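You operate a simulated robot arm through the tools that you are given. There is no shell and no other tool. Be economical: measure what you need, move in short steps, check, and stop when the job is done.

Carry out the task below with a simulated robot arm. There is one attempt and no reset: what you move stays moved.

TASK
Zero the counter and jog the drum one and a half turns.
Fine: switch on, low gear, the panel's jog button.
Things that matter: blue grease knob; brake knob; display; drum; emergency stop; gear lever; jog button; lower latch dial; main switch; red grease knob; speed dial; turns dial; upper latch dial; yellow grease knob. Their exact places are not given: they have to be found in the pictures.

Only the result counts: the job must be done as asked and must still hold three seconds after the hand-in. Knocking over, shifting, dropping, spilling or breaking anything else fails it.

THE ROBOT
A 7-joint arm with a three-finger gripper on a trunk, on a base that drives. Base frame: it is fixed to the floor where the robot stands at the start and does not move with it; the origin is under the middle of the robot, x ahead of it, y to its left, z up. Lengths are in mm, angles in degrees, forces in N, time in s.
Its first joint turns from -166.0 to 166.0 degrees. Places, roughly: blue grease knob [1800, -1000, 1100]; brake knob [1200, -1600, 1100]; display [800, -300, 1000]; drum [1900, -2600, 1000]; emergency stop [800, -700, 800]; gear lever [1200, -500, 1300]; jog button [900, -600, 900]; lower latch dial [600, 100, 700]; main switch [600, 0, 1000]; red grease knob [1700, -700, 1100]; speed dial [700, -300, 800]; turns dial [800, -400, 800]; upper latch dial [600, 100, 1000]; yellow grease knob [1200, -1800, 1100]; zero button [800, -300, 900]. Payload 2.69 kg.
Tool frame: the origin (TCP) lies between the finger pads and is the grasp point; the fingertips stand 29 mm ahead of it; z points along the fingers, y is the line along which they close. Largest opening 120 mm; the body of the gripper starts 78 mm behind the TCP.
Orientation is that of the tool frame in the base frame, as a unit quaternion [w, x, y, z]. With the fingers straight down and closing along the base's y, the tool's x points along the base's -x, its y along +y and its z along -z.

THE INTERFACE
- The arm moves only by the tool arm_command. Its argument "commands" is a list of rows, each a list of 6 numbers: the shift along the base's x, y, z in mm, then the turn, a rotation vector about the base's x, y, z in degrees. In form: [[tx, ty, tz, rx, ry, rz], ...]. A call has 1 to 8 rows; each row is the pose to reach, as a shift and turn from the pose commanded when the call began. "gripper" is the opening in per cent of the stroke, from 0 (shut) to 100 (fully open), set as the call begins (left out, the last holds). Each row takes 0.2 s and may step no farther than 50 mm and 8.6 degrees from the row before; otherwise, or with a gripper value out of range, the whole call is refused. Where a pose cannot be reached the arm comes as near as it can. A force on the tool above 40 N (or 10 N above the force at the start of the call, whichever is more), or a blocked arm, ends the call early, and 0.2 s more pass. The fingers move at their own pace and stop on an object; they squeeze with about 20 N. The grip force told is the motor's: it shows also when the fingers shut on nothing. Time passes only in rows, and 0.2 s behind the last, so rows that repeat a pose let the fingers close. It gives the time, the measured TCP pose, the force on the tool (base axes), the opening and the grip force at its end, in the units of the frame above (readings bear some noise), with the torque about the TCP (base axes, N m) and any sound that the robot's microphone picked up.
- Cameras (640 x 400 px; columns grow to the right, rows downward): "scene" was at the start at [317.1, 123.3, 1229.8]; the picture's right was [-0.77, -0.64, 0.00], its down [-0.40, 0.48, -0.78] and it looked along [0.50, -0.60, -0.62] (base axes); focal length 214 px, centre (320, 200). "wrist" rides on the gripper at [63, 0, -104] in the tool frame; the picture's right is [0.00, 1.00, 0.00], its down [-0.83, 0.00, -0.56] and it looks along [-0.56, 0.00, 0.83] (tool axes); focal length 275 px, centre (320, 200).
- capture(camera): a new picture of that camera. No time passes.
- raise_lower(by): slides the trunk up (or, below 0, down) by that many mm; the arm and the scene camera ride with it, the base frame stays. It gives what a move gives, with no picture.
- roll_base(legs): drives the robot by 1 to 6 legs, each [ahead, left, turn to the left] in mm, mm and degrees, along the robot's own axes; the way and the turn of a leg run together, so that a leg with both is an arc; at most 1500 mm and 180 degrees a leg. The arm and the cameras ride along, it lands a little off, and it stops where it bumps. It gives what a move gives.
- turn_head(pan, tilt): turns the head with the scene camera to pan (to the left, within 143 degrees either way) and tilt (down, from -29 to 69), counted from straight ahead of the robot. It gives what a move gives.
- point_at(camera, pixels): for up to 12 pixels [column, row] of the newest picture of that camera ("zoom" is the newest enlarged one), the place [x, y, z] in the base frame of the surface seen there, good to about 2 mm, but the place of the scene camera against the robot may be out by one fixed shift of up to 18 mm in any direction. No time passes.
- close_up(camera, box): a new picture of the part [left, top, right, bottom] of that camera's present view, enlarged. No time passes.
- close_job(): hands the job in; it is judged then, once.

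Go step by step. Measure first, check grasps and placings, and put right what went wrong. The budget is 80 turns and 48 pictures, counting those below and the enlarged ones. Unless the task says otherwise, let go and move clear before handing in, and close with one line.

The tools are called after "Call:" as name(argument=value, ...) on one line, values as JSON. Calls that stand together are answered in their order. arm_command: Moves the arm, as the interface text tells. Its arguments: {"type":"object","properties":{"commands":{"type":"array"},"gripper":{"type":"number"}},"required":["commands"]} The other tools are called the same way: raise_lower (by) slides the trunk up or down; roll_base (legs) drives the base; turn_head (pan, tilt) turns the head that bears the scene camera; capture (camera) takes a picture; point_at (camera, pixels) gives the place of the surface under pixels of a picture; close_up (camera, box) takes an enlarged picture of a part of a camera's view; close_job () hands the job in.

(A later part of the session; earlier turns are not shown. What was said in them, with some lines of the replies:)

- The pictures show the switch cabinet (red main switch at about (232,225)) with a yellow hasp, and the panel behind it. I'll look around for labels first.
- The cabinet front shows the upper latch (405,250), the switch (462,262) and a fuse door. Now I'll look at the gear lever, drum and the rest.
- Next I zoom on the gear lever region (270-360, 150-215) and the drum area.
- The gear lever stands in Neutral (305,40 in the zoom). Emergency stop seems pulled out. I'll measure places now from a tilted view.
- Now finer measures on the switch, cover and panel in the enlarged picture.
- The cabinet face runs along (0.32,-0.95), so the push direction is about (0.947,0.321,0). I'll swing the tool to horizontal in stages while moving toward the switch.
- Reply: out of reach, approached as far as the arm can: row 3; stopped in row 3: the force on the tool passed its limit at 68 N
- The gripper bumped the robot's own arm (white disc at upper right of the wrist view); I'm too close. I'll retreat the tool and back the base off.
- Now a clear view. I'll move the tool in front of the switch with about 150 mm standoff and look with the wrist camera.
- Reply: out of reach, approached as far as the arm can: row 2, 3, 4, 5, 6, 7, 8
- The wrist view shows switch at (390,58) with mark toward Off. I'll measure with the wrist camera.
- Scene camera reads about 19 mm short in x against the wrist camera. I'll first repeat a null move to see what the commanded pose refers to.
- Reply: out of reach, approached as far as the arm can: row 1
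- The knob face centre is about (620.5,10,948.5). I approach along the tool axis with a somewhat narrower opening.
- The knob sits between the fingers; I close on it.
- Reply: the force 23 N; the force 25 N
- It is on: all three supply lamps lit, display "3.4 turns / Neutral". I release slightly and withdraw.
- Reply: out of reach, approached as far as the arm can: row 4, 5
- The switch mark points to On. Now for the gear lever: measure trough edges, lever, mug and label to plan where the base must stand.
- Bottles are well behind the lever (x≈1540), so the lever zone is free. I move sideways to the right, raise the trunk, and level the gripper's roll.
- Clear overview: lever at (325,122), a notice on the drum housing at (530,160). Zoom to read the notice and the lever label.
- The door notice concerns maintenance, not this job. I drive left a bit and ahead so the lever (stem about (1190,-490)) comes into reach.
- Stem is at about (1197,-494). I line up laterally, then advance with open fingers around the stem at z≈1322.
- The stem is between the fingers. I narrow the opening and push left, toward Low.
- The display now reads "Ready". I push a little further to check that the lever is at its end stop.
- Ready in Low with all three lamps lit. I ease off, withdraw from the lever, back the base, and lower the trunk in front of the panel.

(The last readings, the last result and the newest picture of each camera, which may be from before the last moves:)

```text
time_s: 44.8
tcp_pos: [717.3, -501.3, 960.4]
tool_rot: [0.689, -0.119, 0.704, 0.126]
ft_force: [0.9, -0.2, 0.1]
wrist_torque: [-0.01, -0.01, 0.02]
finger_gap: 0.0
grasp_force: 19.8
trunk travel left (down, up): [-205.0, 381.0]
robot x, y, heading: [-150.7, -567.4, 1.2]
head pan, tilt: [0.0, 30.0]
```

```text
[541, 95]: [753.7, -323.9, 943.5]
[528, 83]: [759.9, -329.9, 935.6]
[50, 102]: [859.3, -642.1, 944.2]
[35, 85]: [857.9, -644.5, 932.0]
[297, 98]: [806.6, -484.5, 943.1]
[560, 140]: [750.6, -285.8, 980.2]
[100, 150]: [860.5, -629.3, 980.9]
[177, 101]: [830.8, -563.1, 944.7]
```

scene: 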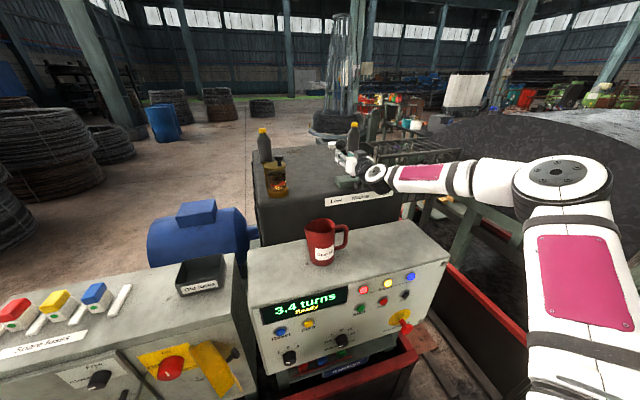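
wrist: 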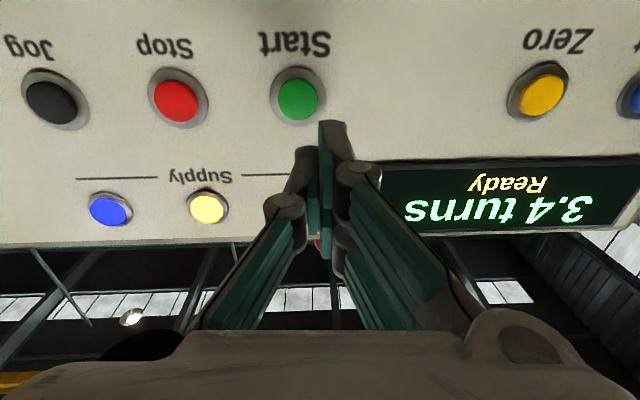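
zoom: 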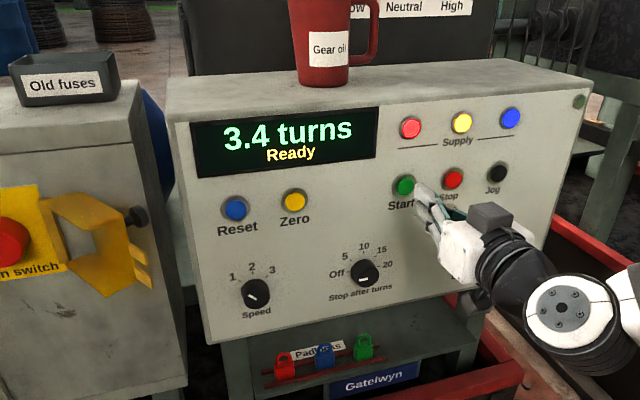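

Zero button at (754,-324,943), jog at (859,-642,944). I move in front of Zero and press with closed fingertips.

Call:
arm_command(commands=[[-15, 40, -5, 0, 0, 0], [-25, 80, -10, 0, 0, 0], [-28, 120, -17, 0, 0, 0], [-19.3, 157, -17.4, 0, 0, 0], [-0.5, 163.9, -17.4, 0, 0, 0], [6, 166.2, -17.4, 0, 0, 0]])

Call:
arm_command(commands=[[3.8, 1.4, 0, 0, 0, 0], [6.6, 2.4, 0, 0, 0, 0], [9.4, 3.4, 0, 0, 0, 0], [11.5, 4.2, 0, 0, 0, 0]])

Call:
close_up(camera="scene", box=[220, 90, 420, 290])

```text
time_s: 46.2
tcp_pos: [723.7, -333.5, 946.4]
tool_rot: [0.688, -0.119, 0.704, 0.126]
ft_force: [0.7, 0.0, -0.3]
wrist_torque: [-0.03, -0.02, -0.02]
finger_gap: 0.2
grasp_force: 19.7
out of reach, approached as far as the arm can: row 1, 2, 3
trunk travel left (down, up): [-205.0, 381.0]
robot x, y, heading: [-147.1, -564.4, 1.1]
head pan, tilt: [0.0, 30.0]
```

```text
time_s: 47.2
tcp_pos: [734.2, -331.3, 943.6]
tool_rot: [0.688, -0.12, 0.704, 0.126]
ft_force: [-7.4, -5.4, 0.2]
wrist_torque: [0.05, -0.04, -0.05]
finger_gap: 6.2
grasp_force: 28.4
trunk travel left (down, up): [-205.0, 381.0]
robot x, y, heading: [-150.7, -564.3, 1.2]
head pan, tilt: [0.0, 30.0]
heard: click
```

```text
2.00 times, centred on (320, 190) of scene
```

zoom: 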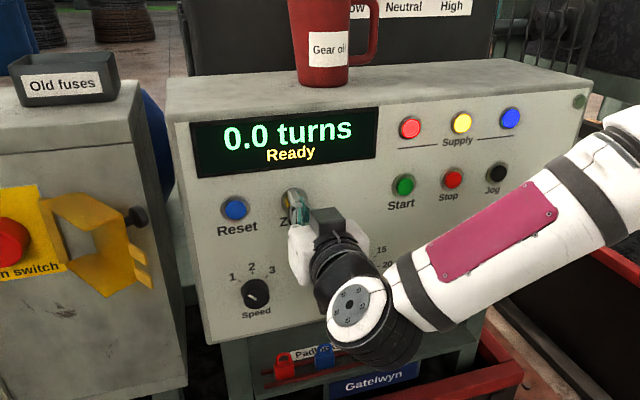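

Display shows 0.0 turns, Ready. I retreat and slide along the panel to the Jog button, 20 mm off it.

Call:
arm_command(commands=[[-23.5, -8.5, 0, 0, 0, 0], [-9, -54, 0, 0, 0, 0], [5, -100, 0, 0, 0, 0], [19, -146, 0, 0, 0, 0], [34, -192, 0, 0, 0, 0], [48, -237, 0, 0, 0, 0], [63, -283, 0, 0, 0, 0], [77, -327, 0, 0, 0, 0]])

Call:
capture(camera="wrist")

```text
time_s: 49.0
tcp_pos: [813.7, -656.7, 942.3]
tool_rot: [0.688, -0.12, 0.705, 0.127]
ft_force: [0.4, 0.7, 0.3]
wrist_torque: [0.01, 0.0, 0.01]
finger_gap: 0.2
grasp_force: 28.0
trunk travel left (down, up): [-205.0, 381.0]
robot x, y, heading: [-150.1, -565.0, 1.0]
head pan, tilt: [0.0, 30.0]
```

```text
11 pictures are left
```

wrist: 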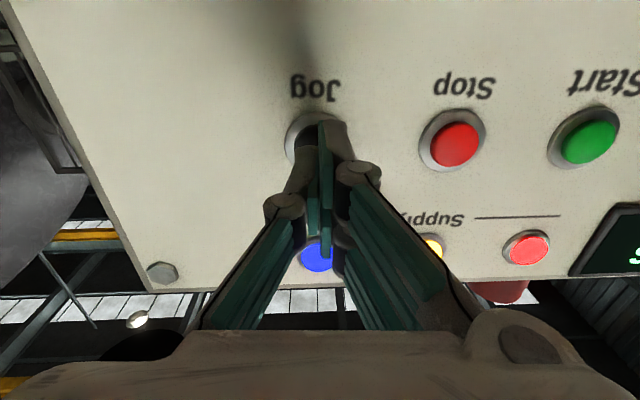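

Fingertips are centred on Jog. I make a first short press and release, then read the counter.

Call:
arm_command(commands=[[14, 5.1, 0, 0, 0, 0], [20.7, 7.5, 0, 0, 0, 0], [25.4, 9.2, 0, 0, 0, 0], [25.4, 9.2, 0, 0, 0, 0], [10, 3.6, 0, 0, 0, 0], [0, 0, 0, 0, 0, 0]])

Call:
close_up(camera="scene", box=[220, 90, 420, 290])

```text
time_s: 50.4
tcp_pos: [811.6, -658.5, 944.4]
tool_rot: [0.689, -0.119, 0.704, 0.125]
ft_force: [-0.4, 0.1, -0.6]
wrist_torque: [-0.01, -0.02, -0.02]
finger_gap: 0.4
grasp_force: 28.2
trunk travel left (down, up): [-205.0, 381.0]
robot x, y, heading: [-150.2, -564.0, 1.4]
head pan, tilt: [0.0, 30.0]
heard: click
```

```text
2.00 times, centred on (320, 190) of scene
```

zoom: 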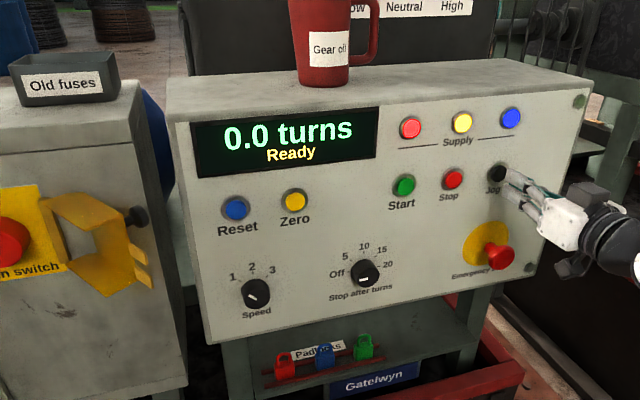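

The press clicked but the count is still 0.0, so jogging is slow. I hold longer, staying pressed while I read (no time passes in pictures).

Call:
arm_command(commands=[[14, 5.1, 0, 0, 0, 0], [20.7, 7.5, 0, 0, 0, 0], [25.4, 9.2, 0, 0, 0, 0], [25.4, 9.2, 0, 0, 0, 0], [25.4, 9.2, 0, 0, 0, 0], [25.4, 9.2, 0, 0, 0, 0], [25.4, 9.2, 0, 0, 0, 0], [25.4, 9.2, 0, 0, 0, 0]])

Call:
close_up(camera="scene", box=[220, 90, 420, 290])

```text
time_s: 52.2
tcp_pos: [837.4, -647.5, 943.5]
tool_rot: [0.688, -0.12, 0.704, 0.127]
ft_force: [-4.7, -2.6, -1.0]
wrist_torque: [0.02, -0.01, -0.02]
finger_gap: 6.1
grasp_force: 28.8
trunk travel left (down, up): [-205.0, 381.0]
robot x, y, heading: [-153.1, -566.3, 1.2]
head pan, tilt: [0.0, 30.0]
heard: click
```

```text
2.00 times, centred on (320, 190) of scene
```

zoom: 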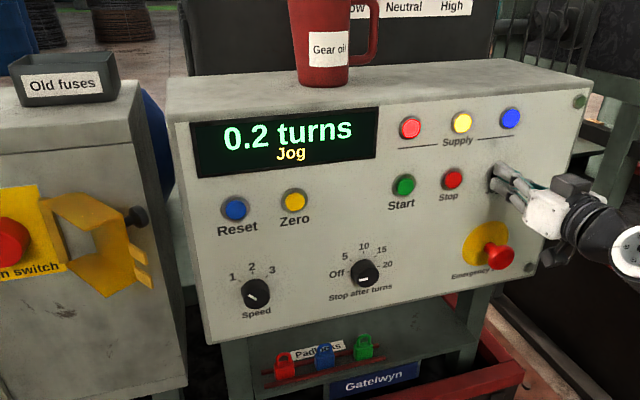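

Jogging works: 0.2 turns, display "Jog". I keep holding for two more calls (3.6 s) and read.

Call:
arm_command(commands=[[0, 0, 0, 0, 0, 0], [0, 0, 0, 0, 0, 0], [0, 0, 0, 0, 0, 0], [0, 0, 0, 0, 0, 0], [0, 0, 0, 0, 0, 0], [0, 0, 0, 0, 0, 0], [0, 0, 0, 0, 0, 0], [0, 0, 0, 0, 0, 0]])

Call:
arm_command(commands=[[0, 0, 0, 0, 0, 0], [0, 0, 0, 0, 0, 0], [0, 0, 0, 0, 0, 0], [0, 0, 0, 0, 0, 0], [0, 0, 0, 0, 0, 0], [0, 0, 0, 0, 0, 0], [0, 0, 0, 0, 0, 0], [0, 0, 0, 0, 0, 0]])

Call:
close_up(camera="scene", box=[260, 120, 360, 180])

```text
time_s: 54.0
tcp_pos: [837.9, -649.2, 943.9]
tool_rot: [0.689, -0.12, 0.704, 0.126]
ft_force: [-5.0, -0.8, 0.7]
wrist_torque: [0.03, -0.02, 0.02]
finger_gap: 6.1
grasp_force: 28.5
trunk travel left (down, up): [-205.0, 381.0]
robot x, y, heading: [-152.8, -563.5, 1.0]
head pan, tilt: [0.0, 30.0]
```

```text
time_s: 55.8
tcp_pos: [837.1, -648.5, 943.8]
tool_rot: [0.689, -0.121, 0.703, 0.127]
ft_force: [-4.7, -1.2, 0.8]
wrist_torque: [-0.01, -0.07, 0.02]
finger_gap: 5.7
grasp_force: 28.3
trunk travel left (down, up): [-205.0, 381.0]
robot x, y, heading: [-149.5, -566.5, 1.4]
head pan, tilt: [0.0, 30.0]
```

```text
6.40 times, centred on (310, 150) of scene
```

zoom: 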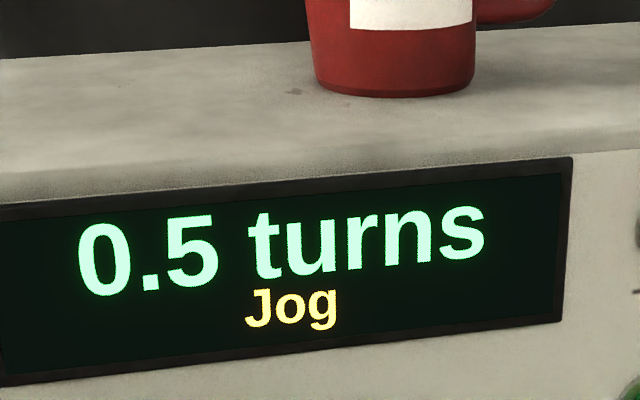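

Roughly 0.1 turn/s. Four more holds (7.2 s), then read again.

Call:
arm_command(commands=[[0, 0, 0, 0, 0, 0], [0, 0, 0, 0, 0, 0], [0, 0, 0, 0, 0, 0], [0, 0, 0, 0, 0, 0], [0, 0, 0, 0, 0, 0], [0, 0, 0, 0, 0, 0], [0, 0, 0, 0, 0, 0], [0, 0, 0, 0, 0, 0]])

Call:
arm_command(commands=[[0, 0, 0, 0, 0, 0], [0, 0, 0, 0, 0, 0], [0, 0, 0, 0, 0, 0], [0, 0, 0, 0, 0, 0], [0, 0, 0, 0, 0, 0], [0, 0, 0, 0, 0, 0], [0, 0, 0, 0, 0, 0], [0, 0, 0, 0, 0, 0]])

Call:
arm_command(commands=[[0, 0, 0, 0, 0, 0], [0, 0, 0, 0, 0, 0], [0, 0, 0, 0, 0, 0], [0, 0, 0, 0, 0, 0], [0, 0, 0, 0, 0, 0], [0, 0, 0, 0, 0, 0], [0, 0, 0, 0, 0, 0], [0, 0, 0, 0, 0, 0]])

Call:
arm_command(commands=[[0, 0, 0, 0, 0, 0], [0, 0, 0, 0, 0, 0], [0, 0, 0, 0, 0, 0], [0, 0, 0, 0, 0, 0], [0, 0, 0, 0, 0, 0], [0, 0, 0, 0, 0, 0], [0, 0, 0, 0, 0, 0], [0, 0, 0, 0, 0, 0]])

Call:
close_up(camera="scene", box=[260, 120, 360, 180])

```text
time_s: 57.6
tcp_pos: [836.6, -648.5, 945.1]
tool_rot: [0.689, -0.119, 0.704, 0.126]
ft_force: [-4.4, -1.6, 0.5]
wrist_torque: [0.03, -0.03, -0.01]
finger_gap: 6.0
grasp_force: 28.7
trunk travel left (down, up): [-205.0, 381.0]
robot x, y, heading: [-147.3, -560.6, 0.9]
head pan, tilt: [0.0, 30.0]
```

```text
time_s: 59.4
tcp_pos: [837.1, -647.6, 943.7]
tool_rot: [0.689, -0.119, 0.704, 0.126]
ft_force: [-5.1, -2.1, -0.4]
wrist_torque: [-0.02, 0.04, 0.0]
finger_gap: 5.8
grasp_force: 28.5
trunk travel left (down, up): [-205.0, 381.0]
robot x, y, heading: [-150.7, -562.5, 1.4]
head pan, tilt: [0.0, 30.0]
```

```text
time_s: 61.2
tcp_pos: [837.2, -649.6, 943.8]
tool_rot: [0.689, -0.12, 0.704, 0.127]
ft_force: [-5.8, -1.9, -0.7]
wrist_torque: [0.01, -0.01, 0.01]
finger_gap: 5.9
grasp_force: 28.7
trunk travel left (down, up): [-205.0, 381.0]
robot x, y, heading: [-151.3, -565.6, 1.4]
head pan, tilt: [0.0, 30.0]
```

```text
time_s: 63.0
tcp_pos: [837.6, -647.7, 943.1]
tool_rot: [0.688, -0.12, 0.704, 0.127]
ft_force: [-5.2, -0.8, 0.4]
wrist_torque: [-0.01, -0.01, 0.0]
finger_gap: 6.0
grasp_force: 28.4
trunk travel left (down, up): [-205.0, 381.0]
robot x, y, heading: [-154.8, -563.0, 1.1]
head pan, tilt: [0.0, 30.0]
```

```text
6.40 times, centred on (310, 150) of scene
```

zoom: 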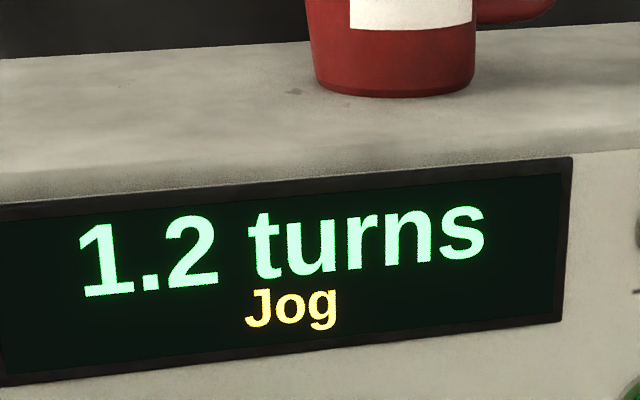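

About 0.094 turn/s, so roughly 1.2 now. One more 1.8 s hold, then read.

Call:
arm_command(commands=[[0, 0, 0, 0, 0, 0], [0, 0, 0, 0, 0, 0], [0, 0, 0, 0, 0, 0], [0, 0, 0, 0, 0, 0], [0, 0, 0, 0, 0, 0], [0, 0, 0, 0, 0, 0], [0, 0, 0, 0, 0, 0], [0, 0, 0, 0, 0, 0]])

Call:
close_up(camera="scene", box=[260, 120, 360, 180])

```text
time_s: 64.8
tcp_pos: [837.9, -648.2, 944.4]
tool_rot: [0.688, -0.119, 0.705, 0.126]
ft_force: [-5.0, -1.5, -0.1]
wrist_torque: [0.0, -0.02, -0.04]
finger_gap: 5.8
grasp_force: 28.5
trunk travel left (down, up): [-205.0, 381.0]
robot x, y, heading: [-150.4, -569.1, 1.2]
head pan, tilt: [0.0, 30.0]
```

```text
6.40 times, centred on (310, 150) of scene
```

zoom: 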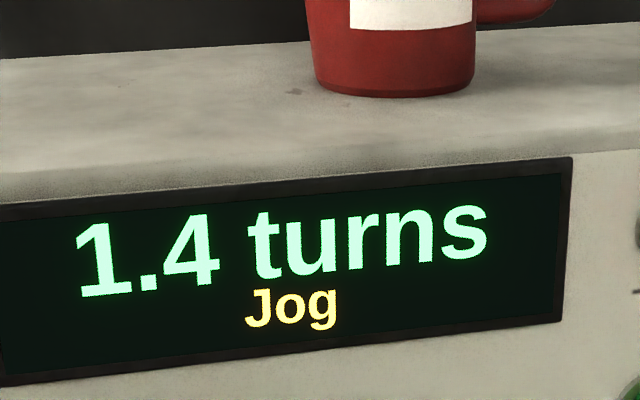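

1.4 now; I step in 0.4 s increments to catch the change to 1.5.

Call:
arm_command(commands=[[0, 0, 0, 0, 0, 0], [0, 0, 0, 0, 0, 0]])

Call:
close_up(camera="scene", box=[260, 120, 360, 180])

```text
time_s: 65.4
tcp_pos: [837.7, -649.3, 944.5]
tool_rot: [0.688, -0.119, 0.705, 0.126]
ft_force: [-5.2, -1.5, 0.3]
wrist_torque: [0.06, -0.02, -0.02]
finger_gap: 6.1
grasp_force: 28.0
trunk travel left (down, up): [-205.0, 381.0]
robot x, y, heading: [-153.1, -564.1, 1.2]
head pan, tilt: [0.0, 30.0]
```

```text
6.40 times, centred on (310, 150) of scene
```

zoom: 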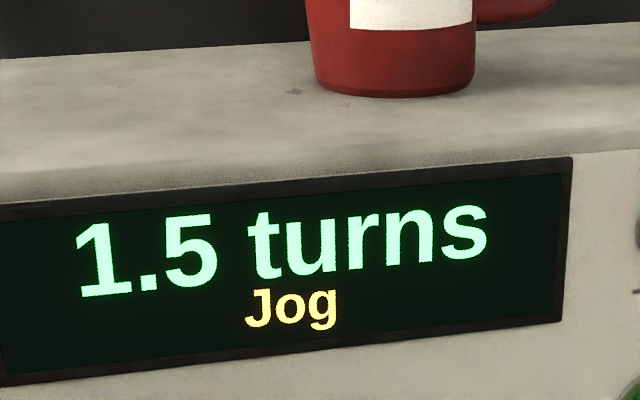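

It reads 1.5; I release at once and back away.

Call:
arm_command(commands=[[-25, -9, 0, 0, 0, 0], [-60, -22, 0, 0, 0, 0]])

Call:
close_up(camera="scene", box=[220, 90, 420, 290])

```text
time_s: 66.0
tcp_pos: [779.4, -671.4, 944.7]
tool_rot: [0.689, -0.121, 0.704, 0.126]
ft_force: [-0.4, 0.4, -0.4]
wrist_torque: [0.0, 0.0, 0.0]
finger_gap: 0.1
grasp_force: 28.6
trunk travel left (down, up): [-205.0, 381.0]
robot x, y, heading: [-150.4, -564.4, 1.2]
head pan, tilt: [0.0, 30.0]
```

```text
2.00 times, centred on (320, 190) of scene
```

zoom: 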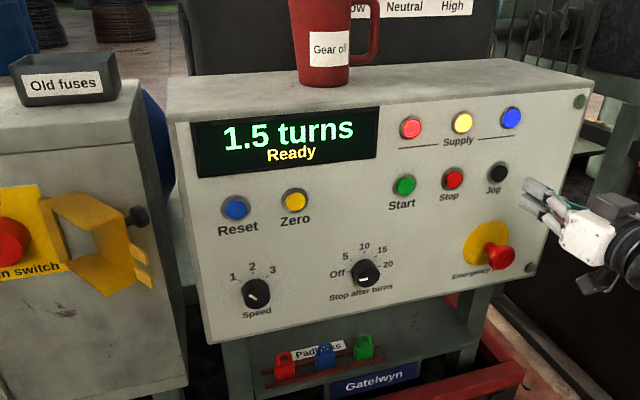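

The counter reads 1.5 turns, the status is Ready, the drum is stopped and the arm is clear of the panel, so I'm handing in.

Call:
close_job()

```text
The job is handed in.
```

The job is done and handed in: I turned the main switch on, put the gear lever in Low, zeroed the counter and jogged the drum until the display read 1.5 turns. The display only shows tenths of a turn. After I let go of the jog button it still read 1.5 and "Ready".
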